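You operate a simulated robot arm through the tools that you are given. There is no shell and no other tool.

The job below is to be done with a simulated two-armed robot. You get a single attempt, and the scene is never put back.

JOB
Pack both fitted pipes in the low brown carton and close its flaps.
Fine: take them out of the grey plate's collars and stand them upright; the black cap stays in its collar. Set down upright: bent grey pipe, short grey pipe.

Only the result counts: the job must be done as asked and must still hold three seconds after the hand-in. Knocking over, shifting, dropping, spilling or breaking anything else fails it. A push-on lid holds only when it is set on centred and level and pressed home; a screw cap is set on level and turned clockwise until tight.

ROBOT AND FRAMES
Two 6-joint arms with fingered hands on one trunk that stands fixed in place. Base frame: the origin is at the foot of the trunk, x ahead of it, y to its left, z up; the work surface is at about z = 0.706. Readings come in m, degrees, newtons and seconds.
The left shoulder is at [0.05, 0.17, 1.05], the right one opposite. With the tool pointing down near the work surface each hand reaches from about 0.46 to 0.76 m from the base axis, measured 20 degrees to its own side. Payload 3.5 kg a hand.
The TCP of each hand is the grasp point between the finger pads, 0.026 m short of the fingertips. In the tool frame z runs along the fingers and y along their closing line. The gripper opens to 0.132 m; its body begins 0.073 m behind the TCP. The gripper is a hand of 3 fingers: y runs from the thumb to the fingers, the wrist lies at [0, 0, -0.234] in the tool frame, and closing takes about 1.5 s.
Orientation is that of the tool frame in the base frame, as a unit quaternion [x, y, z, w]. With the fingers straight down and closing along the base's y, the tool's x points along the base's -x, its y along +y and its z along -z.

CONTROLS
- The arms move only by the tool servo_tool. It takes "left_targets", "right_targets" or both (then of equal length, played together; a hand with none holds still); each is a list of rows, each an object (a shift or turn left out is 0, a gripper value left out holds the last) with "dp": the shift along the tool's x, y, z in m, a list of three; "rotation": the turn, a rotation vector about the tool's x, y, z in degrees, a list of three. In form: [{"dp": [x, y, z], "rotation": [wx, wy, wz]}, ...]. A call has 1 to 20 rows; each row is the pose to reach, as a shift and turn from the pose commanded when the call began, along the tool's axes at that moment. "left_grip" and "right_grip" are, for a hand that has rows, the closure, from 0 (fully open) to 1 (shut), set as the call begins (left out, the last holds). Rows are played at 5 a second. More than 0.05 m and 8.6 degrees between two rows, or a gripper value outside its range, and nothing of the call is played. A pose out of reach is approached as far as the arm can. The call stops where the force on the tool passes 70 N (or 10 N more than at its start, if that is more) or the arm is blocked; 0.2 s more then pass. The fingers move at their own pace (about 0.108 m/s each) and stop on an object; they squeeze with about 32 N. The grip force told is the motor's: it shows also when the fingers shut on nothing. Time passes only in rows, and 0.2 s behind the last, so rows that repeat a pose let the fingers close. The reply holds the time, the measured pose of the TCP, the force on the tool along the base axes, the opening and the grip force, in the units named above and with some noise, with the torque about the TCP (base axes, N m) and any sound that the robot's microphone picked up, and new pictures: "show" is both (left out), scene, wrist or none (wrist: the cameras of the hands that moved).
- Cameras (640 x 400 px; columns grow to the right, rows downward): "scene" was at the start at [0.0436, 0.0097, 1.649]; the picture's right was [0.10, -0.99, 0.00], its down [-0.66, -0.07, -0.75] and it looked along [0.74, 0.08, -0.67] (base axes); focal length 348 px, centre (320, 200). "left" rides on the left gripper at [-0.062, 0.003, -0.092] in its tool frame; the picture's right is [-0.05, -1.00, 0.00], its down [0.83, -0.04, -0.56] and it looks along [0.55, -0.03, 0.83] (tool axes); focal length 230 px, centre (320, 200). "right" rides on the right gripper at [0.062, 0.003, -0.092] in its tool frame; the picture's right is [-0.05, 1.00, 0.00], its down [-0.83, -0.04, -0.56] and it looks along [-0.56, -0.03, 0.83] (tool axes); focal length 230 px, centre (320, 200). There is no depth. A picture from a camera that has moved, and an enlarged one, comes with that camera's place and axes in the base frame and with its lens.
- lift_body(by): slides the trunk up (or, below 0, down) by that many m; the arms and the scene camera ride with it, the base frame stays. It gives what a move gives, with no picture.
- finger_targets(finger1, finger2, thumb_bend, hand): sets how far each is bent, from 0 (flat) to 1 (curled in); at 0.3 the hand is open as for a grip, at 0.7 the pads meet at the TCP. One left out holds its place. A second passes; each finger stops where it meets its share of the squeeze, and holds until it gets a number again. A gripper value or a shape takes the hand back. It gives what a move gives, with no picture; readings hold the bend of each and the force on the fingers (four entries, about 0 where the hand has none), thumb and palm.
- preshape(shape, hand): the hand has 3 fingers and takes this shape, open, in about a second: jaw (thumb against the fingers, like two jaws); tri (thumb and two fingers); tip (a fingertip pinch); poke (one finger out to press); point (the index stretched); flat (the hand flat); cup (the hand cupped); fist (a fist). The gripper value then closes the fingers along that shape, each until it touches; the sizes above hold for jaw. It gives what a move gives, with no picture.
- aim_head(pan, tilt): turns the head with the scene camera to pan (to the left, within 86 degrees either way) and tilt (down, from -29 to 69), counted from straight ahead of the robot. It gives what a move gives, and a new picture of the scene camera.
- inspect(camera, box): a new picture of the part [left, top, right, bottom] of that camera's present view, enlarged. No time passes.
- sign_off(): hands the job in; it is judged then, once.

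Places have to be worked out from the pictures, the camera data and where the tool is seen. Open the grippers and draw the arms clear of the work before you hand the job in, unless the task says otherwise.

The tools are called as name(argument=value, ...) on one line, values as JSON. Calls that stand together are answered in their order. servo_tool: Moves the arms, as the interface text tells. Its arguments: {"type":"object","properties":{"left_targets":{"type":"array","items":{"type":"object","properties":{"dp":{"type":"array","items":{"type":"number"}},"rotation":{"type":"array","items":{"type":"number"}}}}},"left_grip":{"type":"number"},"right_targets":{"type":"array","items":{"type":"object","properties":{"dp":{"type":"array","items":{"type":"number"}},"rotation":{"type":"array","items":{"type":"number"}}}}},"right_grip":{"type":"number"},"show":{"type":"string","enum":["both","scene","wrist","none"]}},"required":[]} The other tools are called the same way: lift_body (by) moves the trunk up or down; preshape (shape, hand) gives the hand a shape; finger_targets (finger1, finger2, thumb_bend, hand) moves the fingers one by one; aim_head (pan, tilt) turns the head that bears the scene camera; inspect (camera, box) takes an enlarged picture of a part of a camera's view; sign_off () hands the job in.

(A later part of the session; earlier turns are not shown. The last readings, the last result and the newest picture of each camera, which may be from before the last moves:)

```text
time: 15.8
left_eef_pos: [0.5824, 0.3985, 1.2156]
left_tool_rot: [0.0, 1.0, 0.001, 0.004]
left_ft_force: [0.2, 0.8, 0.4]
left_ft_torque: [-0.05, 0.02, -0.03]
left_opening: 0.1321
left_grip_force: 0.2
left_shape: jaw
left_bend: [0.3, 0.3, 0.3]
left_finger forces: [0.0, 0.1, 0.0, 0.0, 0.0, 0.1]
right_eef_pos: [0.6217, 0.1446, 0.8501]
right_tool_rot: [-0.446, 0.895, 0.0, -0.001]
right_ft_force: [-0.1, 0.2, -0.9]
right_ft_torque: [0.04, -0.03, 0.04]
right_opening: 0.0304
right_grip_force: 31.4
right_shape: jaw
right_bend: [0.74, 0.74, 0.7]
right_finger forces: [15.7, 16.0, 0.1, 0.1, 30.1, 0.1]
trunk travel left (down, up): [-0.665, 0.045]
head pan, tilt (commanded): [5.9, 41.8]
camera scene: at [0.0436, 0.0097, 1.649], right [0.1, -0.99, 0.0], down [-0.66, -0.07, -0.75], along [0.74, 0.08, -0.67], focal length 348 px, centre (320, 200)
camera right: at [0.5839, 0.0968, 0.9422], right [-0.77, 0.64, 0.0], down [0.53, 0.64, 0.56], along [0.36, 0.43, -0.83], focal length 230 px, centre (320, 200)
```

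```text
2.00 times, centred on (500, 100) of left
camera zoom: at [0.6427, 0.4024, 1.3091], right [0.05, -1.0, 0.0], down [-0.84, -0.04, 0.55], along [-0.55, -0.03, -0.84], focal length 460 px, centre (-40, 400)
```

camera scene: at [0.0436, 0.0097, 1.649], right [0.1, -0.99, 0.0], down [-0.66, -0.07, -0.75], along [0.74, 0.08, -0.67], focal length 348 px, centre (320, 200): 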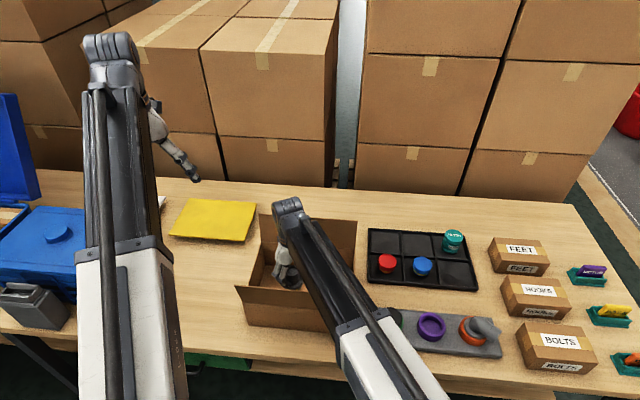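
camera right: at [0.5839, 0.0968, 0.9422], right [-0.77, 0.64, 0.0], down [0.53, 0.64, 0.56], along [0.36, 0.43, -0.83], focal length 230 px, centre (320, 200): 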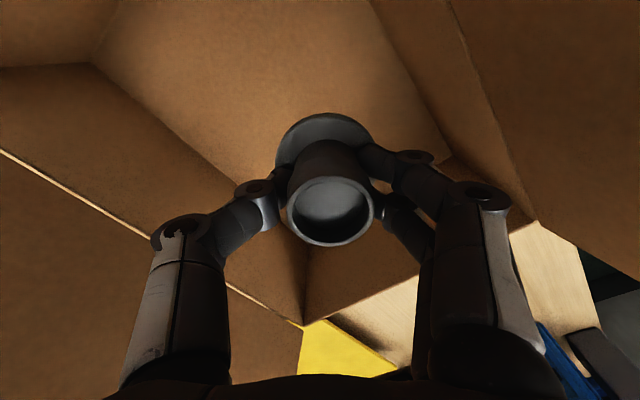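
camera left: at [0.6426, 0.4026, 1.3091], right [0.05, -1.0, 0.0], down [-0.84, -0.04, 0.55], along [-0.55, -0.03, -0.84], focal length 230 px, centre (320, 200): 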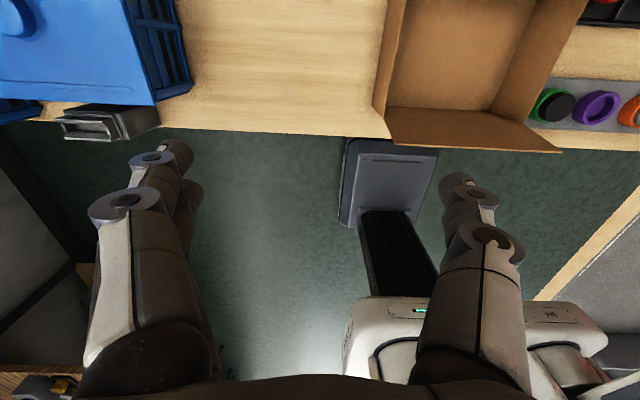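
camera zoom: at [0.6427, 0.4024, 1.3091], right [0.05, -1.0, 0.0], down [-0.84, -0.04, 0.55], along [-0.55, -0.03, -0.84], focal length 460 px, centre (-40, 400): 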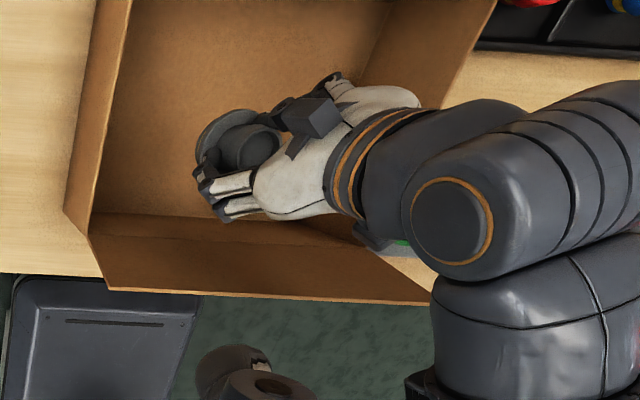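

The wrist, forearm and flaps are all clear so far. I lower further to TCP z≈0.775, where the pipe's base should be about 1 cm above the carton floor.

servo_tool(right_targets=[{"dp": [0, 0, 0.02]}, {"dp": [0, 0, 0.04]}, {"dp": [0, 0, 0.055]}, {"dp": [0, 0, 0.067]}, {"dp": [0, 0, 0.075]}, {"dp": [0, 0, 0.075]}], show="both")

inspect(camera="left", box=[360, 0, 640, 200])

inspect(camera="scene", box=[220, 190, 400, 350])

```text
time: 17.2
left_eef_pos: [0.5832, 0.3996, 1.2157]
left_tool_rot: [0.0, 1.0, 0.001, 0.005]
left_ft_force: [0.3, -0.3, -0.5]
left_ft_torque: [0.02, 0.0, 0.01]
left_opening: 0.1319
left_grip_force: 0.1
left_shape: jaw
left_bend: [0.3, 0.3, 0.3]
left_finger forces: [0.0, 0.1, 0.0, 0.0, 0.0, 0.1]
right_eef_pos: [0.6244, 0.1441, 0.777]
right_tool_rot: [-0.446, 0.895, 0.0, 0.0]
right_ft_force: [0.2, -0.1, -0.2]
right_ft_torque: [0.0, -0.05, -0.04]
right_opening: 0.0303
right_grip_force: 32.1
right_shape: jaw
right_bend: [0.74, 0.74, 0.7]
right_finger forces: [15.7, 16.3, 0.0, 0.0, 30.0, 0.0]
trunk travel left (down, up): [-0.665, 0.045]
head pan, tilt (commanded): [5.9, 41.8]
camera scene: at [0.0436, 0.0098, 1.649], right [0.1, -0.99, 0.0], down [-0.66, -0.07, -0.75], along [0.74, 0.08, -0.67], focal length 348 px, centre (320, 200)
camera right: at [0.5856, 0.0979, 0.8687], right [-0.77, 0.64, 0.0], down [0.53, 0.64, 0.56], along [0.36, 0.43, -0.83], focal length 230 px, centre (320, 200)
```

scene: 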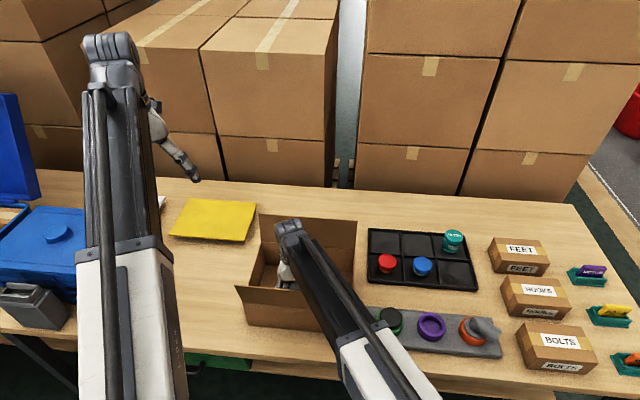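
right: 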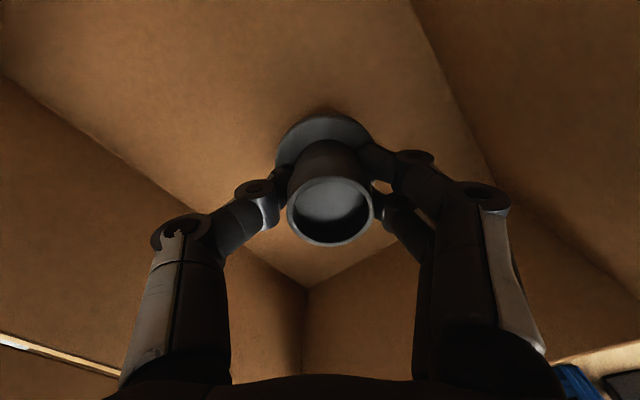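

```text
2.00 times, centred on (500, 100) of left
camera zoom: at [0.6427, 0.4024, 1.3091], right [0.05, -1.0, 0.0], down [-0.84, -0.04, 0.55], along [-0.55, -0.03, -0.84], focal length 460 px, centre (-40, 400)
```

zoom: 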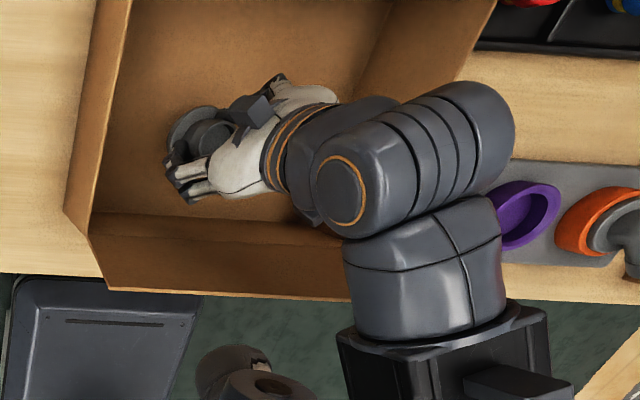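

```text
2.50 times, centred on (310, 270) of scene
camera zoom: at [0.0436, 0.0098, 1.649], right [0.1, -0.99, 0.0], down [-0.66, -0.07, -0.75], along [0.74, 0.08, -0.67], focal length 869 px, centre (345, 25)
```

zoom: 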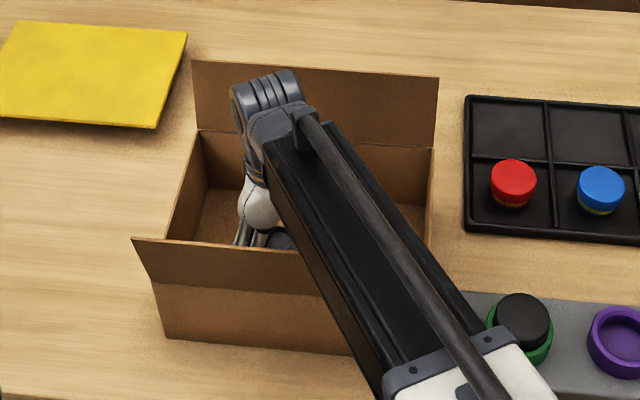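

Still free of contact. I lower in small steps to feel for the carton floor.

servo_tool(right_targets=[{"dp": [0, 0, 0.002]}, {"dp": [0, 0, 0.004]}, {"dp": [0, 0, 0.006]}, {"dp": [0, 0, 0.008]}, {"dp": [0, 0, 0.008]}], show="wrist")

```text
time: 18.4
left_eef_pos: [0.5825, 0.3982, 1.2163]
left_tool_rot: [0.0, 1.0, 0.001, 0.004]
left_ft_force: [0.3, -0.2, -0.1]
left_ft_torque: [0.02, -0.01, 0.01]
left_opening: 0.1318
left_grip_force: 0.0
left_shape: jaw
left_bend: [0.3, 0.3, 0.3]
left_finger forces: [0.1, 0.0, 0.0, 0.0, 0.0, 0.1]
right_eef_pos: [0.6228, 0.1433, 0.7684]
right_tool_rot: [-0.446, 0.895, -0.001, 0.0]
right_ft_force: [-1.0, 0.4, 0.2]
right_ft_torque: [0.03, 0.03, -0.01]
right_opening: 0.0305
right_grip_force: 32.0
right_shape: jaw
right_bend: [0.74, 0.74, 0.7]
right_finger forces: [15.7, 16.1, 0.1, 0.1, 30.0, 0.0]
trunk travel left (down, up): [-0.665, 0.045]
head pan, tilt (commanded): [5.9, 41.8]
camera right: at [0.5852, 0.0974, 0.8609], right [-0.77, 0.64, 0.0], down [0.53, 0.64, 0.56], along [0.36, 0.43, -0.83], focal length 230 px, centre (320, 200)
```

right: 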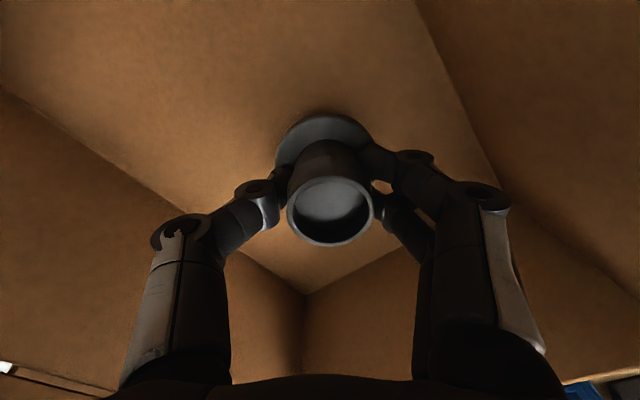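

No contact yet at TCP z=0.768. I go on down in 1.5–2 mm steps.

servo_tool(right_targets=[{"dp": [0, 0, 0.0015]}, {"dp": [0, 0, 0.003]}, {"dp": [0, 0, 0.0045]}, {"dp": [0, 0, 0.0045]}], show="none")

```text
time: 19.4
left_eef_pos: [0.5816, 0.3988, 1.217]
left_tool_rot: [0.0, 1.0, 0.001, 0.005]
left_ft_force: [0.5, 0.3, -0.1]
left_ft_torque: [0.0, 0.02, 0.01]
left_opening: 0.1319
left_grip_force: 0.1
left_shape: jaw
left_bend: [0.3, 0.3, 0.3]
left_finger forces: [0.0, 0.0, 0.0, 0.0, 0.0, 0.0]
right_eef_pos: [0.6226, 0.1436, 0.7639]
right_tool_rot: [-0.447, 0.895, 0.0, 0.001]
right_ft_force: [-0.4, -1.3, -0.8]
right_ft_torque: [-0.01, -0.01, 0.03]
right_opening: 0.0301
right_grip_force: 32.2
right_shape: jaw
right_bend: [0.74, 0.74, 0.7]
right_finger forces: [15.7, 16.3, 0.1, 0.0, 30.0, 0.0]
trunk travel left (down, up): [-0.665, 0.045]
head pan, tilt (commanded): [5.9, 41.8]
```

Force still about zero at z=0.764. I continue downward in 1.5 mm steps.

servo_tool(right_targets=[{"dp": [0, 0, 0.0015]}, {"dp": [0, 0, 0.003]}, {"dp": [0, 0, 0.0045]}, {"dp": [0, 0, 0.0045]}], show="wrist")

inspect(camera="left", box=[400, 20, 540, 120])

```text
time: 20.4
left_eef_pos: [0.5815, 0.3979, 1.2169]
left_tool_rot: [0.0, 1.0, 0.001, 0.006]
left_ft_force: [0.3, -0.3, -0.3]
left_ft_torque: [0.01, 0.02, 0.01]
left_opening: 0.1321
left_grip_force: 0.1
left_shape: jaw
left_bend: [0.3, 0.3, 0.3]
left_finger forces: [0.0, 0.0, 0.0, 0.0, 0.0, 0.0]
right_eef_pos: [0.623, 0.1446, 0.762]
right_tool_rot: [-0.446, 0.895, 0.001, 0.002]
right_ft_force: [2.5, -2.0, 23.3]
right_ft_torque: [-0.1, -0.03, 0.0]
right_opening: 0.0307
right_grip_force: 31.9
right_shape: jaw
right_bend: [0.74, 0.74, 0.7]
right_finger forces: [20.6, 16.5, 0.0, 0.1, 44.9, 0.0]
trunk travel left (down, up): [-0.665, 0.045]
head pan, tilt (commanded): [5.9, 41.8]
camera right: at [0.5844, 0.0972, 0.8539], right [-0.77, 0.64, 0.0], down [0.53, 0.64, 0.56], along [0.36, 0.43, -0.83], focal length 230 px, centre (320, 200)
```

right: 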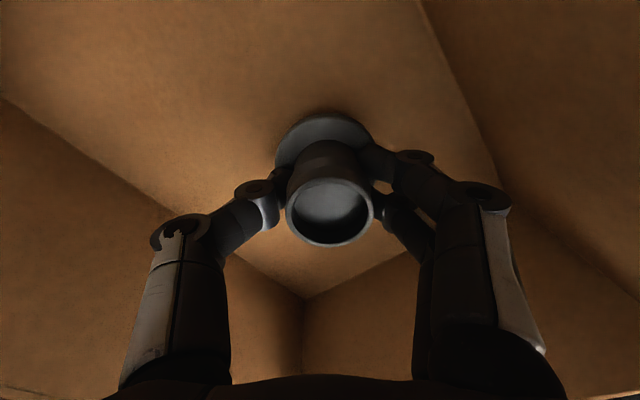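

```text
4.00 times, centred on (470, 70) of left
camera zoom: at [0.6412, 0.4018, 1.3104], right [0.05, -1.0, 0.0], down [-0.84, -0.04, 0.55], along [-0.55, -0.03, -0.84], focal length 920 px, centre (-280, 720)
```

zoom: 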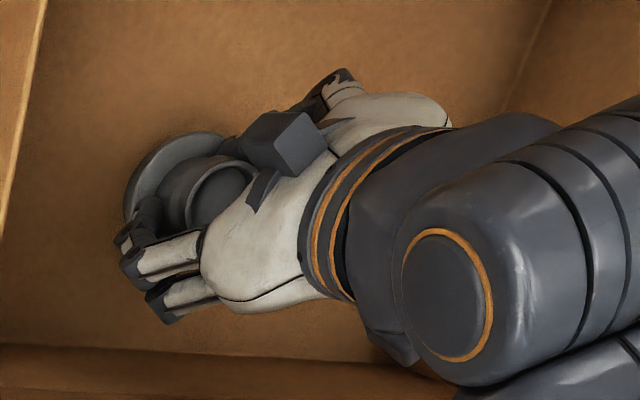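

The base met the floor at TCP z=0.762 (23 N upward). I ease up 2 mm to take most of the load off, keeping the grip.

servo_tool(right_targets=[{"dp": [0, 0, -0.001]}, {"dp": [0, 0, -0.002]}, {"dp": [0, 0, -0.002]}], show="none")

```text
time: 21.2
left_eef_pos: [0.5825, 0.3989, 1.2154]
left_tool_rot: [0.0, 1.0, 0.001, 0.004]
left_ft_force: [0.4, 0.2, -0.2]
left_ft_torque: [0.01, 0.01, -0.04]
left_opening: 0.1319
left_grip_force: 0.1
left_shape: jaw
left_bend: [0.3, 0.3, 0.3]
left_finger forces: [0.0, 0.0, 0.1, 0.0, 0.0, 0.0]
right_eef_pos: [0.6229, 0.144, 0.7616]
right_tool_rot: [-0.446, 0.895, 0.001, 0.001]
right_ft_force: [3.6, 0.1, 13.8]
right_ft_torque: [-0.04, -0.16, 0.0]
right_opening: 0.0305
right_grip_force: 31.9
right_shape: jaw
right_bend: [0.74, 0.74, 0.7]
right_finger forces: [17.0, 16.5, 0.1, 0.0, 40.5, 0.0]
trunk travel left (down, up): [-0.665, 0.045]
head pan, tilt (commanded): [5.9, 41.8]
```

The load has fallen to 14 N and the pipe is seated flat on the floor. I ease up one more millimetre and open the hand about half way.

servo_tool(right_targets=[{"dp": [0, 0, -0.001]}, {"dp": [0, 0, -0.001]}], show="none")

servo_tool(right_targets=[{"dp": [0, 0, 0]}, {"dp": [0, 0, 0]}, {"dp": [0, 0, 0]}, {"dp": [0, 0, 0]}, {"dp": [0, 0, 0]}, {"dp": [0, 0, 0]}], right_grip=0.35, show="wrist")

inspect(camera="left", box=[400, 20, 540, 120])

```text
time: 21.8
left_eef_pos: [0.5818, 0.3987, 1.2166]
left_tool_rot: [-0.001, 1.0, 0.0, 0.004]
left_ft_force: [-0.6, 0.1, -0.5]
left_ft_torque: [0.0, 0.0, -0.01]
left_opening: 0.1317
left_grip_force: 0.2
left_shape: jaw
left_bend: [0.3, 0.3, 0.3]
left_finger forces: [0.0, 0.0, 0.0, 0.0, 0.0, 0.1]
right_eef_pos: [0.6231, 0.1432, 0.7623]
right_tool_rot: [-0.447, 0.895, 0.0, 0.001]
right_ft_force: [2.2, -0.7, 6.4]
right_ft_torque: [-0.02, -0.08, 0.01]
right_opening: 0.0304
right_grip_force: 32.2
right_shape: jaw
right_bend: [0.74, 0.74, 0.7]
right_finger forces: [16.7, 16.4, 0.0, 0.1, 36.0, 0.0]
trunk travel left (down, up): [-0.665, 0.045]
head pan, tilt (commanded): [5.9, 41.8]
```

```text
time: 23.2
left_eef_pos: [0.5823, 0.3996, 1.2155]
left_tool_rot: [0.0, 1.0, 0.001, 0.004]
left_ft_force: [0.4, -0.4, -0.2]
left_ft_torque: [0.02, -0.02, -0.03]
left_opening: 0.1319
left_grip_force: 0.0
left_shape: jaw
left_bend: [0.3, 0.3, 0.3]
left_finger forces: [0.0, 0.0, 0.0, 0.0, 0.0, 0.1]
right_eef_pos: [0.622, 0.1461, 0.7621]
right_tool_rot: [-0.446, 0.895, 0.0, 0.0]
right_ft_force: [-0.3, 0.2, -0.4]
right_ft_torque: [0.0, -0.01, 0.0]
right_opening: 0.0855
right_grip_force: 0.0
right_shape: jaw
right_bend: [0.7, 0.7, 0.68]
right_finger forces: [0.0, 0.0, 0.1, 0.0, 0.0, 0.1]
trunk travel left (down, up): [-0.665, 0.045]
head pan, tilt (commanded): [5.9, 41.8]
camera right: at [0.5849, 0.0977, 0.8547], right [-0.77, 0.64, 0.0], down [0.53, 0.64, 0.56], along [0.36, 0.43, -0.83], focal length 230 px, centre (320, 200)
```

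right: 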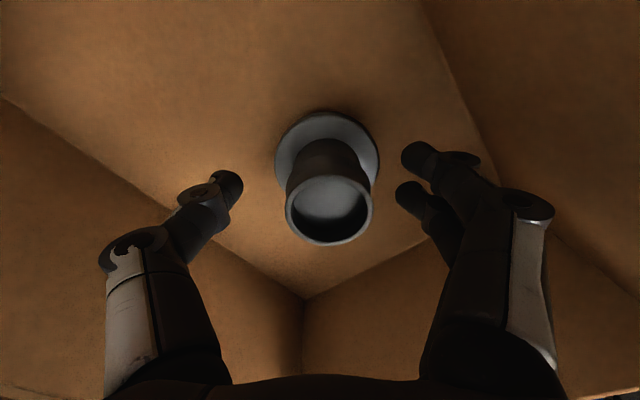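

```text
4.00 times, centred on (470, 70) of left
camera zoom: at [0.6426, 0.4023, 1.3092], right [0.05, -1.0, 0.0], down [-0.84, -0.04, 0.55], along [-0.55, -0.03, -0.84], focal length 920 px, centre (-280, 720)
```

zoom: 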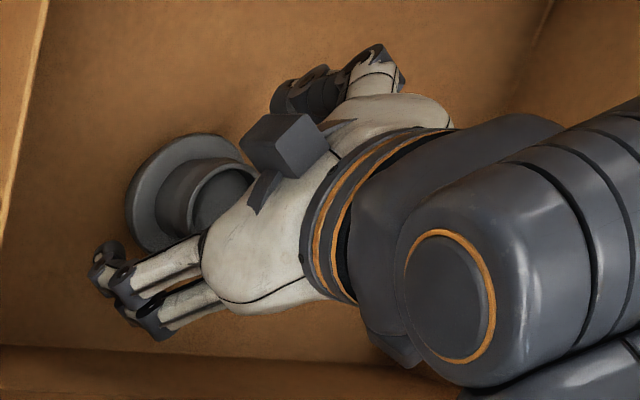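

The short pipe stands upright on the carton floor and the fingers are clear on both sides. I lift the hand straight up to z≈0.95.

servo_tool(right_targets=[{"dp": [0, 0, -0.015]}, {"dp": [0, 0, -0.035]}, {"dp": [0, 0, -0.065]}, {"dp": [0, 0, -0.1]}, {"dp": [0, 0, -0.14]}, {"dp": [0, 0, -0.175]}, {"dp": [0, 0, -0.188]}, {"dp": [0, 0, -0.188]}], show="both")

inspect(camera="left", box=[360, 0, 640, 175])

```text
time: 25.0
left_eef_pos: [0.5828, 0.3987, 1.2157]
left_tool_rot: [0.0, 1.0, 0.001, 0.005]
left_ft_force: [0.0, -0.5, 0.0]
left_ft_torque: [0.01, -0.01, -0.03]
left_opening: 0.132
left_grip_force: 0.1
left_shape: jaw
left_bend: [0.3, 0.3, 0.3]
left_finger forces: [0.0, 0.0, 0.0, 0.1, 0.0, 0.0]
right_eef_pos: [0.6222, 0.1455, 0.9495]
right_tool_rot: [-0.447, 0.895, 0.0, 0.0]
right_ft_force: [-0.1, -0.2, -0.2]
right_ft_torque: [-0.02, -0.03, 0.01]
right_opening: 0.0853
right_grip_force: 0.0
right_shape: jaw
right_bend: [0.7, 0.7, 0.68]
right_finger forces: [0.1, 0.0, 0.1, 0.0, 0.1, 0.0]
trunk travel left (down, up): [-0.665, 0.045]
head pan, tilt (commanded): [5.9, 41.8]
camera scene: at [0.0436, 0.0097, 1.649], right [0.1, -0.99, 0.0], down [-0.66, -0.07, -0.75], along [0.74, 0.08, -0.67], focal length 348 px, centre (320, 200)
camera right: at [0.5844, 0.0981, 1.0428], right [-0.77, 0.64, 0.0], down [0.53, 0.64, 0.56], along [0.36, 0.43, -0.83], focal length 230 px, centre (320, 200)
```

scene: 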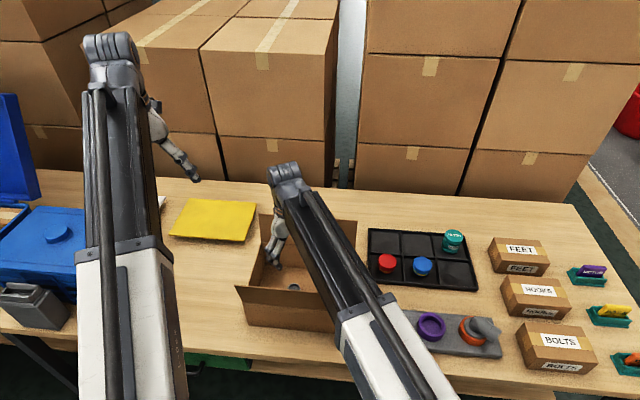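
right: 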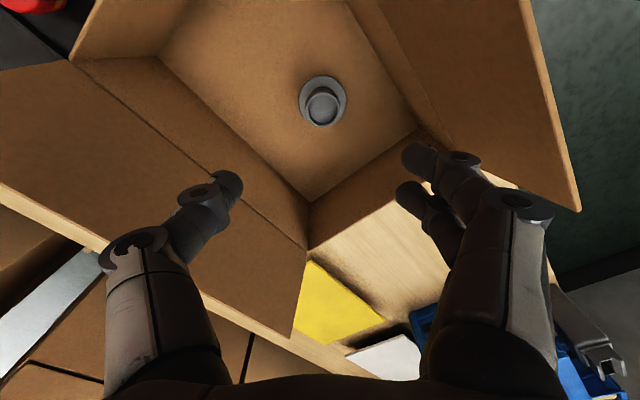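

```text
2.29 times, centred on (500, 88) of left
camera zoom: at [0.6427, 0.4023, 1.3091], right [0.05, -1.0, 0.0], down [-0.84, -0.04, 0.55], along [-0.55, -0.03, -0.84], focal length 526 px, centre (-91, 457)
```

zoom: 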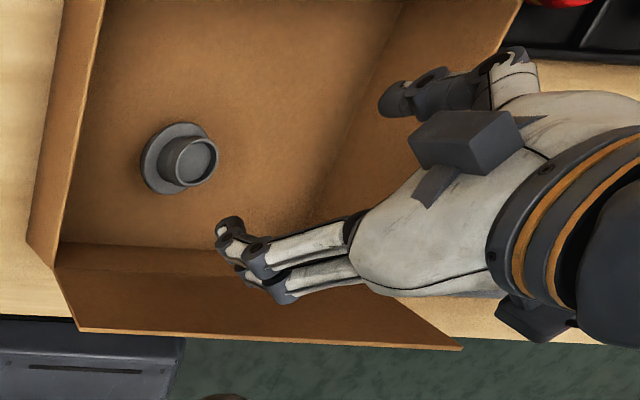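

The short pipe stands upright near (0.622, 0.145). For the bent pipe I find the axis at (0.561, -0.3615) and the leg pointing (-0.6, -0.8), matching the hand's yaw; I move above it, offset 12 mm along the leg.

servo_tool(right_targets=[{"dp": [0.0378, -0.0213, 0]}, {"dp": [0.0757, -0.0426, 0]}, {"dp": [0.1135, -0.0639, 0]}, {"dp": [0.1513, -0.0852, 0]}, {"dp": [0.1892, -0.1065, 0]}, {"dp": [0.227, -0.1278, 0]}, {"dp": [0.2648, -0.149, 0]}, {"dp": [0.3027, -0.1703, 0]}, {"dp": [0.3405, -0.1916, 0]}, {"dp": [0.3783, -0.2129, 0]}, {"dp": [0.4162, -0.2342, 0]}, {"dp": [0.454, -0.2555, 0]}, {"dp": [0.454, -0.2555, 0.02]}, {"dp": [0.454, -0.2555, 0.05]}, {"dp": [0.454, -0.2555, 0.07]}, {"dp": [0.454, -0.2555, 0.07]}], show="both")

inspect(camera="right", box=[200, 50, 440, 200])

inspect(camera="left", box=[360, 0, 640, 175])

```text
time: 28.4
left_eef_pos: [0.5812, 0.3986, 1.2153]
left_tool_rot: [0.0, 1.0, 0.001, 0.004]
left_ft_force: [0.0, 1.0, 1.5]
left_ft_torque: [0.01, -0.01, -0.01]
left_opening: 0.1321
left_grip_force: 0.0
left_shape: jaw
left_bend: [0.3, 0.3, 0.3]
left_finger forces: [0.0, 0.0, 0.0, 0.0, 0.1, 0.0]
right_eef_pos: [0.5536, -0.3716, 0.8788]
right_tool_rot: [-0.447, 0.895, 0.0, 0.0]
right_ft_force: [-0.5, -0.5, 0.6]
right_ft_torque: [-0.01, 0.0, 0.0]
right_opening: 0.0854
right_grip_force: 0.1
right_shape: jaw
right_bend: [0.7, 0.7, 0.68]
right_finger forces: [0.0, 0.0, 0.0, 0.0, 0.0, 0.0]
trunk travel left (down, up): [-0.665, 0.045]
head pan, tilt (commanded): [5.9, 41.8]
camera scene: at [0.0436, 0.0097, 1.649], right [0.1, -0.99, 0.0], down [-0.66, -0.07, -0.75], along [0.74, 0.08, -0.67], focal length 348 px, centre (320, 200)
camera right: at [0.5146, -0.4189, 0.9724], right [-0.77, 0.64, 0.0], down [0.53, 0.64, 0.56], along [0.36, 0.43, -0.83], focal length 230 px, centre (320, 200)
```

scene: 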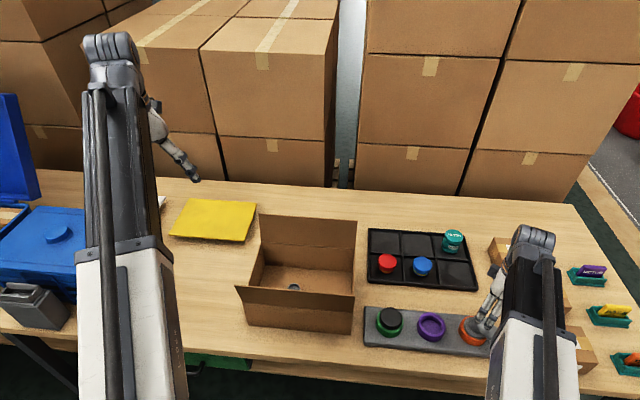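
right: 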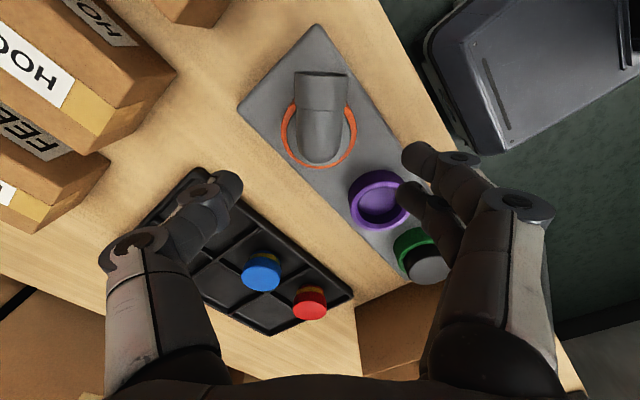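

```text
2.67 times, centred on (320, 125) of right
camera zoom: at [0.5146, -0.4189, 0.9724], right [-0.77, 0.64, 0.0], down [0.53, 0.64, 0.56], along [0.36, 0.43, -0.83], focal length 614 px, centre (320, 400)
```

zoom: 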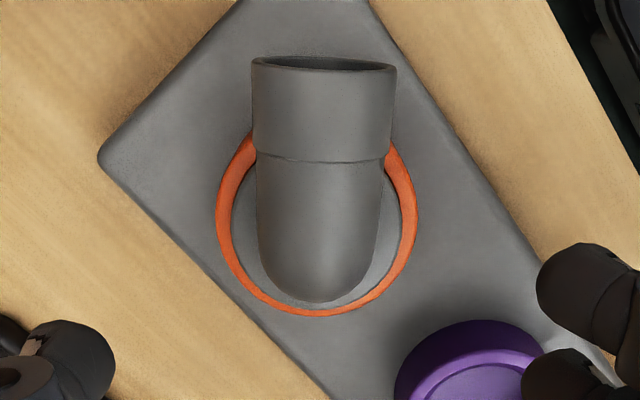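

```text
2.29 times, centred on (500, 88) of left
camera zoom: at [0.6426, 0.4023, 1.3091], right [0.05, -1.0, 0.0], down [-0.84, -0.04, 0.55], along [-0.55, -0.03, -0.84], focal length 526 px, centre (-91, 457)
```

zoom: 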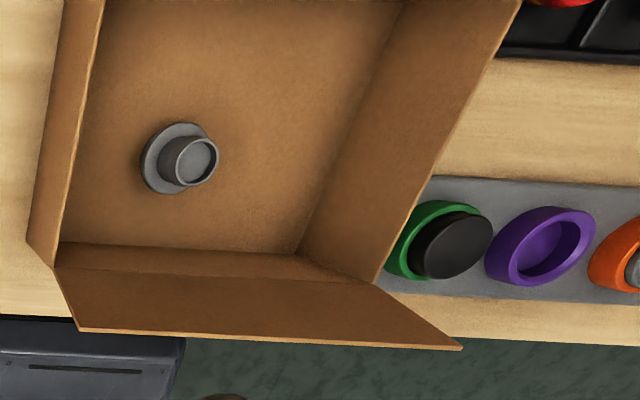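

The leg is centred between the fingers and parallel to tool x; the short pipe still stands in the carton. I come down over the elbow to TCP z≈0.785.

servo_tool(right_targets=[{"dp": [-0.0035, 0, 0.03]}, {"dp": [-0.0035, 0, 0.055]}, {"dp": [-0.0035, 0, 0.075]}, {"dp": [-0.0035, 0, 0.088]}, {"dp": [-0.0035, 0, 0.094]}, {"dp": [-0.0035, 0, 0.094]}], show="wrist")

inspect(camera="scene", box=[400, 270, 560, 370])

```text
time: 29.8
left_eef_pos: [0.5823, 0.3995, 1.216]
left_tool_rot: [0.0, 1.0, 0.001, 0.004]
left_ft_force: [-0.6, -0.8, 0.3]
left_ft_torque: [-0.02, 0.01, -0.02]
left_opening: 0.1319
left_grip_force: 0.1
left_shape: jaw
left_bend: [0.3, 0.3, 0.3]
left_finger forces: [0.0, 0.1, 0.0, 0.0, 0.0, 0.0]
right_eef_pos: [0.5567, -0.3688, 0.7843]
right_tool_rot: [-0.446, 0.895, 0.0, 0.0]
right_ft_force: [-0.6, -0.2, 0.2]
right_ft_torque: [-0.02, -0.01, 0.03]
right_opening: 0.0856
right_grip_force: 0.0
right_shape: jaw
right_bend: [0.7, 0.7, 0.68]
right_finger forces: [0.0, 0.1, 0.0, 0.0, 0.0, 0.0]
trunk travel left (down, up): [-0.665, 0.045]
head pan, tilt (commanded): [5.9, 41.8]
camera right: at [0.5176, -0.4159, 0.8777], right [-0.77, 0.64, 0.0], down [0.53, 0.64, 0.56], along [0.36, 0.43, -0.83], focal length 230 px, centre (320, 200)
```

right: 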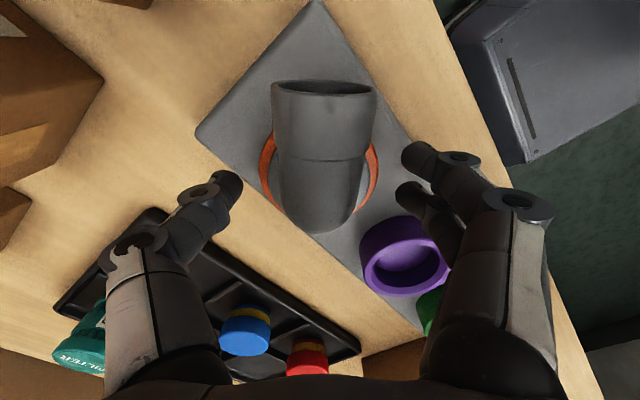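

```text
4.00 times, centred on (480, 320) of scene
camera zoom: at [0.0436, 0.0097, 1.649], right [0.1, -0.99, 0.0], down [-0.66, -0.07, -0.75], along [0.74, 0.08, -0.67], focal length 1391 px, centre (-320, -280)
```

zoom: 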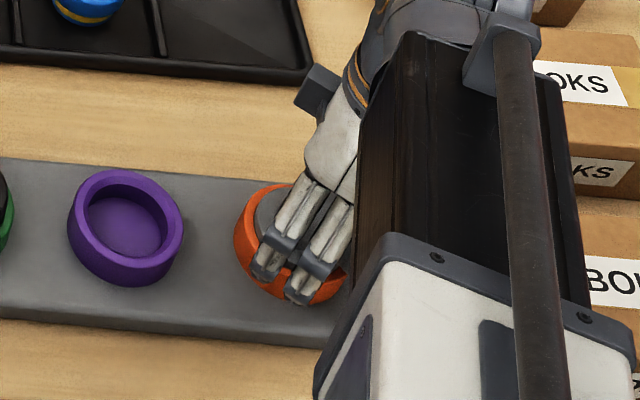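

Everything is clear. In the last grasp the tube settled about 4 mm toward the finger side, so I shift the hand 4 mm toward the thumb and then close.

servo_tool(right_targets=[{"dp": [0, -0.004, 0]}, {"dp": [0, -0.004, 0]}], show="none")

servo_tool(right_targets=[{"dp": [0, 0, 0]}, {"dp": [0, 0, 0]}, {"dp": [0, 0, 0]}, {"dp": [0, 0, 0]}, {"dp": [0, 0, 0]}, {"dp": [0, 0, 0]}, {"dp": [0, 0, 0]}], right_grip=1.0, show="wrist")

inspect(camera="scene", box=[400, 270, 560, 370])

```text
time: 30.4
left_eef_pos: [0.5828, 0.3993, 1.215]
left_tool_rot: [0.0, 1.0, 0.0, 0.004]
left_ft_force: [0.0, -0.1, 0.0]
left_ft_torque: [0.03, 0.01, -0.02]
left_opening: 0.1319
left_grip_force: 0.1
left_shape: jaw
left_bend: [0.3, 0.3, 0.3]
left_finger forces: [0.1, 0.0, 0.0, 0.0, 0.0, 0.0]
right_eef_pos: [0.5584, -0.3714, 0.7853]
right_tool_rot: [-0.447, 0.895, 0.0, 0.0]
right_ft_force: [0.3, 0.1, 0.2]
right_ft_torque: [0.03, 0.03, 0.0]
right_opening: 0.0857
right_grip_force: 0.0
right_shape: jaw
right_bend: [0.7, 0.7, 0.68]
right_finger forces: [0.1, 0.0, 0.0, 0.1, 0.0, 0.0]
trunk travel left (down, up): [-0.665, 0.045]
head pan, tilt (commanded): [5.9, 41.8]
```

```text
time: 32.0
left_eef_pos: [0.5825, 0.3987, 1.2164]
left_tool_rot: [0.0, 1.0, 0.001, 0.005]
left_ft_force: [0.8, -0.2, 0.3]
left_ft_torque: [-0.03, -0.01, 0.0]
left_opening: 0.1319
left_grip_force: 0.1
left_shape: jaw
left_bend: [0.3, 0.3, 0.3]
left_finger forces: [0.0, 0.1, 0.0, 0.0, 0.0, 0.0]
right_eef_pos: [0.5584, -0.3706, 0.7851]
right_tool_rot: [-0.446, 0.895, 0.0, 0.0]
right_ft_force: [-0.8, -0.2, 3.2]
right_ft_torque: [0.01, 0.04, 0.08]
right_opening: 0.0395
right_grip_force: 32.0
right_shape: jaw
right_bend: [0.73, 0.74, 0.7]
right_finger forces: [13.8, 14.2, 0.0, 0.0, 26.8, 0.1]
trunk travel left (down, up): [-0.665, 0.045]
head pan, tilt (commanded): [5.9, 41.8]
camera right: at [0.5201, -0.4185, 0.8781], right [-0.77, 0.64, 0.0], down [0.53, 0.64, 0.56], along [0.36, 0.43, -0.83], focal length 230 px, centre (320, 200)
```

right: 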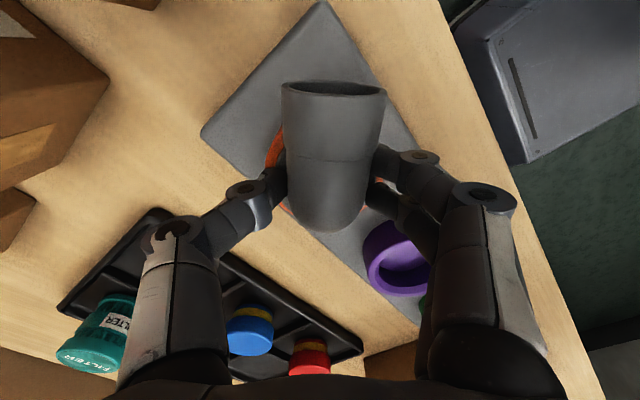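

```text
4.00 times, centred on (480, 320) of scene
camera zoom: at [0.0432, 0.0098, 1.6491], right [0.1, -0.99, 0.0], down [-0.66, -0.07, -0.75], along [0.74, 0.08, -0.67], focal length 1391 px, centre (-320, -280)
```

zoom: 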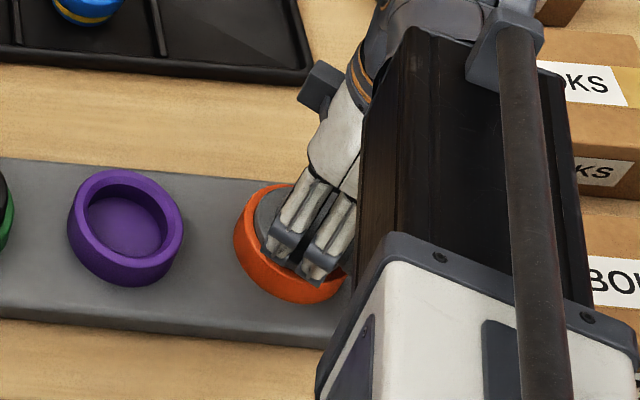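

The grip is even (14/14/27 N) with hardly any side load. I lift slowly by 2 cm and check that the pipe comes out level.

servo_tool(right_targets=[{"dp": [0, 0, -0.005]}, {"dp": [0, 0, -0.01]}, {"dp": [0, 0, -0.015]}, {"dp": [0, 0, -0.02]}, {"dp": [0, 0, -0.025]}, {"dp": [0, 0, -0.025]}], show="both")

inspect(camera="scene", box=[400, 270, 560, 370])

```text
time: 33.4
left_eef_pos: [0.5825, 0.3982, 1.2159]
left_tool_rot: [0.0, 1.0, 0.001, 0.003]
left_ft_force: [0.6, 0.1, 0.2]
left_ft_torque: [0.02, -0.01, 0.03]
left_opening: 0.1321
left_grip_force: 0.1
left_shape: jaw
left_bend: [0.3, 0.3, 0.3]
left_finger forces: [0.1, 0.0, 0.0, 0.0, 0.0, 0.0]
right_eef_pos: [0.5581, -0.3713, 0.8092]
right_tool_rot: [-0.446, 0.895, 0.001, 0.0]
right_ft_force: [-2.9, -0.4, -23.8]
right_ft_torque: [0.0, 0.11, -0.12]
right_opening: 0.0312
right_grip_force: 32.2
right_shape: jaw
right_bend: [0.73, 0.74, 0.7]
right_finger forces: [10.4, 10.4, 0.0, 0.1, 21.7, 0.1]
trunk travel left (down, up): [-0.665, 0.045]
head pan, tilt (commanded): [5.9, 41.8]
camera scene: at [0.0456, 0.0082, 1.649], right [0.1, -0.99, 0.0], down [-0.66, -0.07, -0.74], along [0.74, 0.08, -0.67], focal length 348 px, centre (320, 200)
camera right: at [0.5212, -0.4186, 0.9019], right [-0.77, 0.64, 0.0], down [0.54, 0.64, 0.56], along [0.36, 0.43, -0.83], focal length 230 px, centre (320, 200)
```

scene: 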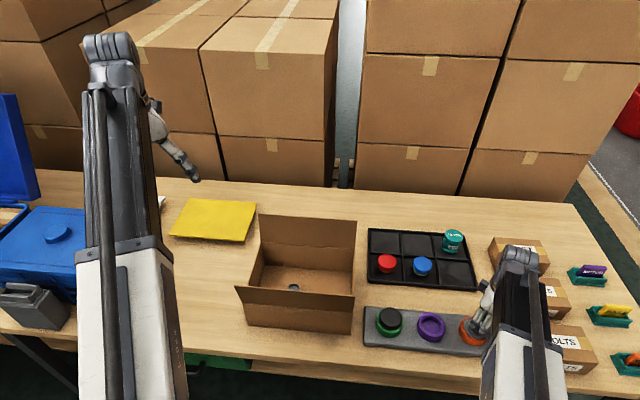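
right: 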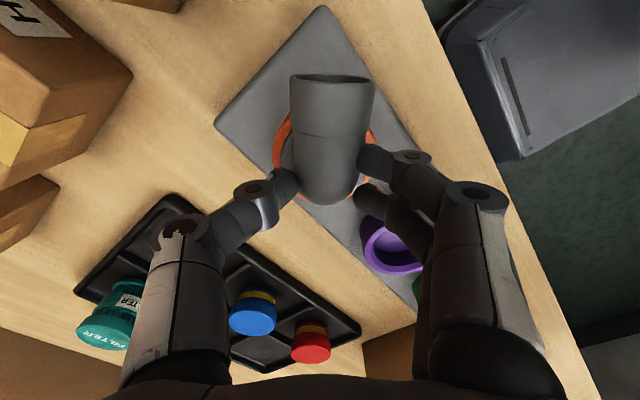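

```text
4.00 times, centred on (480, 320) of scene
camera zoom: at [0.0456, 0.0082, 1.649], right [0.1, -0.99, 0.0], down [-0.66, -0.07, -0.74], along [0.74, 0.08, -0.67], focal length 1391 px, centre (-320, -280)
```

zoom: 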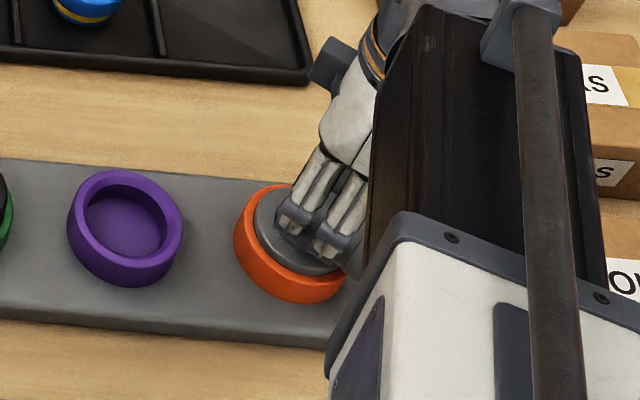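

The bent pipe did not come: 24 N of pull and the fingers slid up along it while it stayed in the orange collar, so this one sits tighter or is locked. I open the hand and look closely at the orange collar before trying anything else.

servo_tool(right_targets=[{"dp": [0, 0, 0]}, {"dp": [0, 0, 0]}, {"dp": [0, 0, 0]}, {"dp": [0, 0, 0]}, {"dp": [0, 0, 0]}, {"dp": [0, 0, -0.03]}, {"dp": [0, 0, -0.06]}, {"dp": [0, 0, -0.06]}], right_grip=0.35, show="both")

inspect(camera="right", box=[240, 50, 400, 150])

inspect(camera="scene", box=[420, 290, 520, 360])

```text
time: 35.2
left_eef_pos: [0.5824, 0.3981, 1.2163]
left_tool_rot: [0.0, 1.0, 0.001, 0.004]
left_ft_force: [0.2, 0.9, -0.9]
left_ft_torque: [0.0, -0.02, 0.02]
left_opening: 0.132
left_grip_force: 0.1
left_shape: jaw
left_bend: [0.3, 0.3, 0.3]
left_finger forces: [0.0, 0.0, 0.0, 0.0, 0.1, 0.0]
right_eef_pos: [0.5581, -0.3714, 0.8725]
right_tool_rot: [-0.446, 0.895, 0.0, 0.0]
right_ft_force: [-0.3, 1.2, -0.3]
right_ft_torque: [0.01, 0.0, -0.03]
right_opening: 0.0853
right_grip_force: 0.1
right_shape: jaw
right_bend: [0.7, 0.7, 0.68]
right_finger forces: [0.1, 0.1, 0.1, 0.0, 0.0, 0.0]
trunk travel left (down, up): [-0.665, 0.045]
head pan, tilt (commanded): [5.9, 41.8]
camera scene: at [0.0436, 0.0097, 1.649], right [0.1, -0.99, 0.0], down [-0.66, -0.07, -0.75], along [0.74, 0.08, -0.67], focal length 348 px, centre (320, 200)
camera right: at [0.5194, -0.4184, 0.9652], right [-0.77, 0.64, 0.0], down [0.53, 0.64, 0.56], along [0.36, 0.43, -0.83], focal length 230 px, centre (320, 200)
```

scene: 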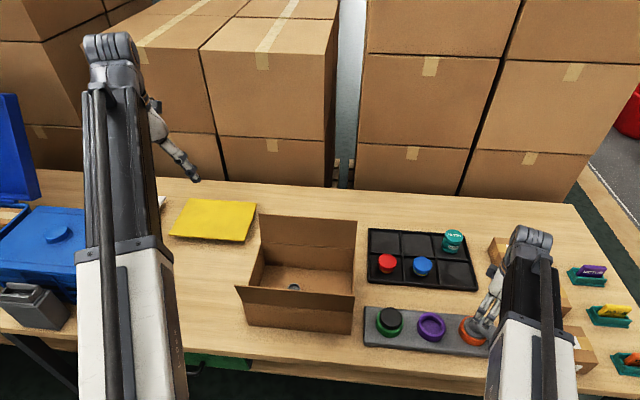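
right: 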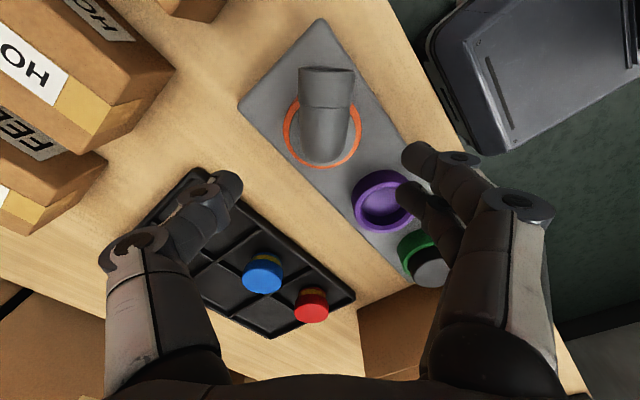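

```text
4.00 times, centred on (320, 100) of right
camera zoom: at [0.5194, -0.4184, 0.9652], right [-0.77, 0.64, 0.0], down [0.53, 0.64, 0.56], along [0.36, 0.43, -0.83], focal length 920 px, centre (320, 600)
```

zoom: 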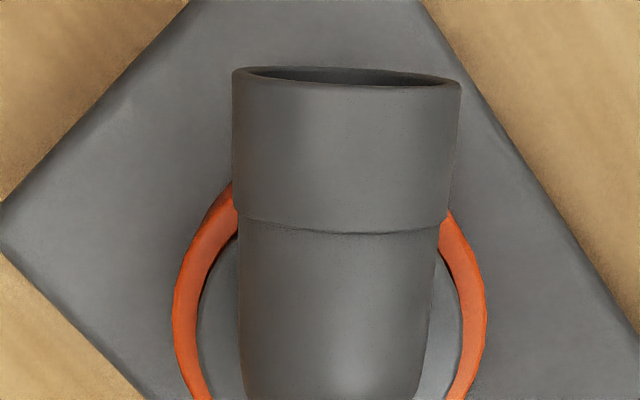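

```text
5.71 times, centred on (470, 325) of scene
camera zoom: at [0.0436, 0.0097, 1.649], right [0.1, -0.99, 0.0], down [-0.66, -0.07, -0.75], along [0.74, 0.08, -0.67], focal length 1987 px, centre (-537, -514)
```

zoom: 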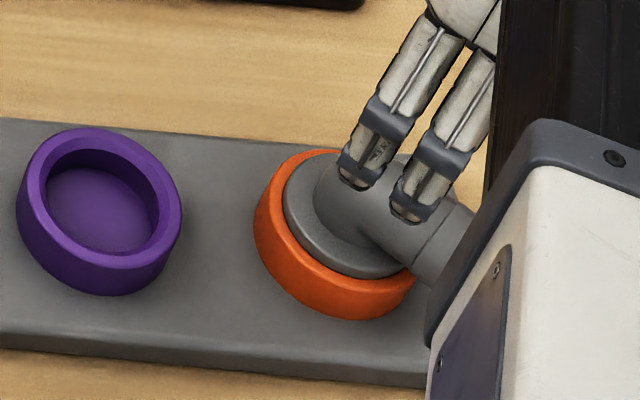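

The orange collar looks like a plain smooth ring like the purple one, so the bent pipe may be a turn-lock or a tight fit. I grip the elbow again, slightly further along the leg, to try a gentle counter-clockwise turn while watching the torque.

servo_tool(right_targets=[{"dp": [0.004, 0, 0.03]}, {"dp": [0.004, 0, 0.055]}, {"dp": [0.004, 0, 0.075]}, {"dp": [0.004, 0, 0.0875]}, {"dp": [0.004, 0, 0.0875]}], show="none")

servo_tool(right_targets=[{"dp": [0, 0, 0]}, {"dp": [0, 0, 0]}, {"dp": [0, 0, 0]}, {"dp": [0, 0, 0]}, {"dp": [0, 0, 0]}, {"dp": [0, 0, 0]}, {"dp": [0, 0, 0]}], right_grip=1.0, show="wrist")

```text
time: 36.4
left_eef_pos: [0.5822, 0.3987, 1.2154]
left_tool_rot: [0.001, 1.0, 0.002, 0.004]
left_ft_force: [-0.3, -0.3, 0.5]
left_ft_torque: [0.02, -0.01, -0.01]
left_opening: 0.1318
left_grip_force: 0.2
left_shape: jaw
left_bend: [0.3, 0.3, 0.3]
left_finger forces: [0.0, 0.0, 0.0, 0.0, 0.0, 0.0]
right_eef_pos: [0.5583, -0.3732, 0.7836]
right_tool_rot: [-0.446, 0.895, 0.0, 0.001]
right_ft_force: [0.7, 0.8, -0.7]
right_ft_torque: [-0.01, -0.02, -0.02]
right_opening: 0.0855
right_grip_force: 0.0
right_shape: jaw
right_bend: [0.7, 0.7, 0.68]
right_finger forces: [0.0, 0.0, 0.0, 0.0, 0.0, 0.0]
trunk travel left (down, up): [-0.665, 0.045]
head pan, tilt (commanded): [5.9, 41.8]
```

```text
time: 38.0
left_eef_pos: [0.5814, 0.3991, 1.2162]
left_tool_rot: [0.0, 1.0, -0.001, 0.005]
left_ft_force: [0.4, 0.2, 0.4]
left_ft_torque: [0.0, 0.01, 0.01]
left_opening: 0.1319
left_grip_force: 0.1
left_shape: jaw
left_bend: [0.3, 0.3, 0.3]
left_finger forces: [0.1, 0.0, 0.0, 0.1, 0.0, 0.1]
right_eef_pos: [0.5559, -0.3743, 0.7847]
right_tool_rot: [-0.447, 0.895, -0.001, 0.001]
right_ft_force: [-4.6, -0.8, 8.0]
right_ft_torque: [0.05, 0.19, 0.01]
right_opening: 0.0392
right_grip_force: 31.6
right_shape: jaw
right_bend: [0.73, 0.74, 0.7]
right_finger forces: [15.5, 18.1, 0.0, 0.0, 26.2, 0.0]
trunk travel left (down, up): [-0.665, 0.045]
head pan, tilt (commanded): [5.9, 41.8]
camera right: at [0.5181, -0.4211, 0.8773], right [-0.77, 0.64, 0.0], down [0.53, 0.64, 0.56], along [0.36, 0.43, -0.83], focal length 230 px, centre (320, 200)
```

right: 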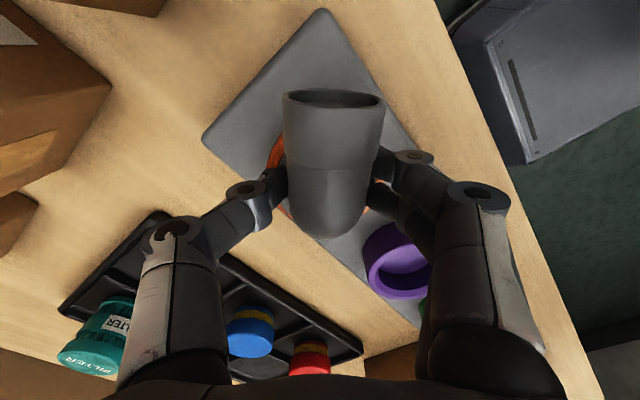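

The grip holds, and tool-to-axis offset is about 13 mm. I turn 8° counter-clockwise (seen from above) about the pipe's own axis and read the torque.

servo_tool(right_targets=[{"dp": [-0.0001, -0.0005, 0], "rotation": [0, 0, -2]}, {"dp": [-0.0003, -0.0009, 0], "rotation": [0, 0, -4]}, {"dp": [-0.0004, -0.0014, 0], "rotation": [0, 0, -6]}, {"dp": [-0.0006, -0.0018, 0], "rotation": [0, 0, -8]}, {"dp": [-0.0006, -0.0018, 0], "rotation": [0, 0, -8]}], show="wrist")

inspect(camera="scene", box=[350, 280, 530, 370])

```text
time: 39.2
left_eef_pos: [0.5794, 0.3992, 1.2177]
left_tool_rot: [0.0, 1.0, 0.001, 0.005]
left_ft_force: [-0.6, -0.4, 0.1]
left_ft_torque: [0.01, 0.01, 0.02]
left_opening: 0.1318
left_grip_force: 0.0
left_shape: jaw
left_bend: [0.3, 0.3, 0.3]
left_finger forces: [0.0, 0.1, 0.1, 0.0, 0.1, 0.1]
right_eef_pos: [0.5575, -0.3759, 0.7853]
right_tool_rot: [-0.505, 0.863, -0.002, -0.001]
right_ft_force: [-15.4, -20.8, 16.0]
right_ft_torque: [-0.3, 0.55, 0.47]
right_opening: 0.0377
right_grip_force: 31.7
right_shape: jaw
right_bend: [0.73, 0.74, 0.7]
right_finger forces: [23.6, 29.2, 0.0, 0.0, 30.1, 0.1]
trunk travel left (down, up): [-0.665, 0.045]
head pan, tilt (commanded): [5.9, 41.8]
camera right: at [0.5253, -0.4276, 0.8776], right [-0.85, 0.53, 0.0], down [0.44, 0.71, 0.55], along [0.3, 0.47, -0.83], focal length 230 px, centre (320, 200)
```

right: 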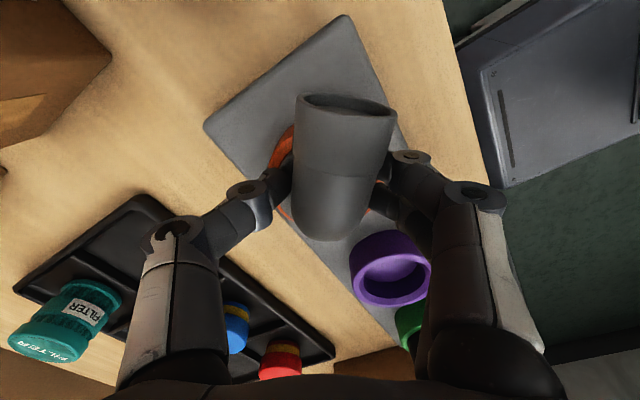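

```text
3.56 times, centred on (440, 325) of scene
camera zoom: at [0.041, 0.0086, 1.6492], right [0.1, -0.99, 0.0], down [-0.66, -0.07, -0.75], along [0.74, 0.08, -0.67], focal length 1236 px, centre (-107, -244)
```

zoom: 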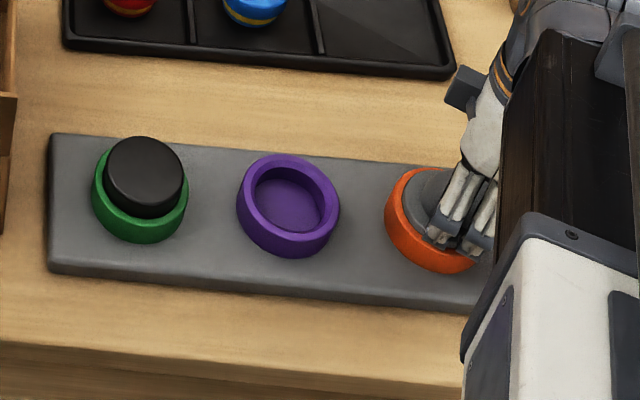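

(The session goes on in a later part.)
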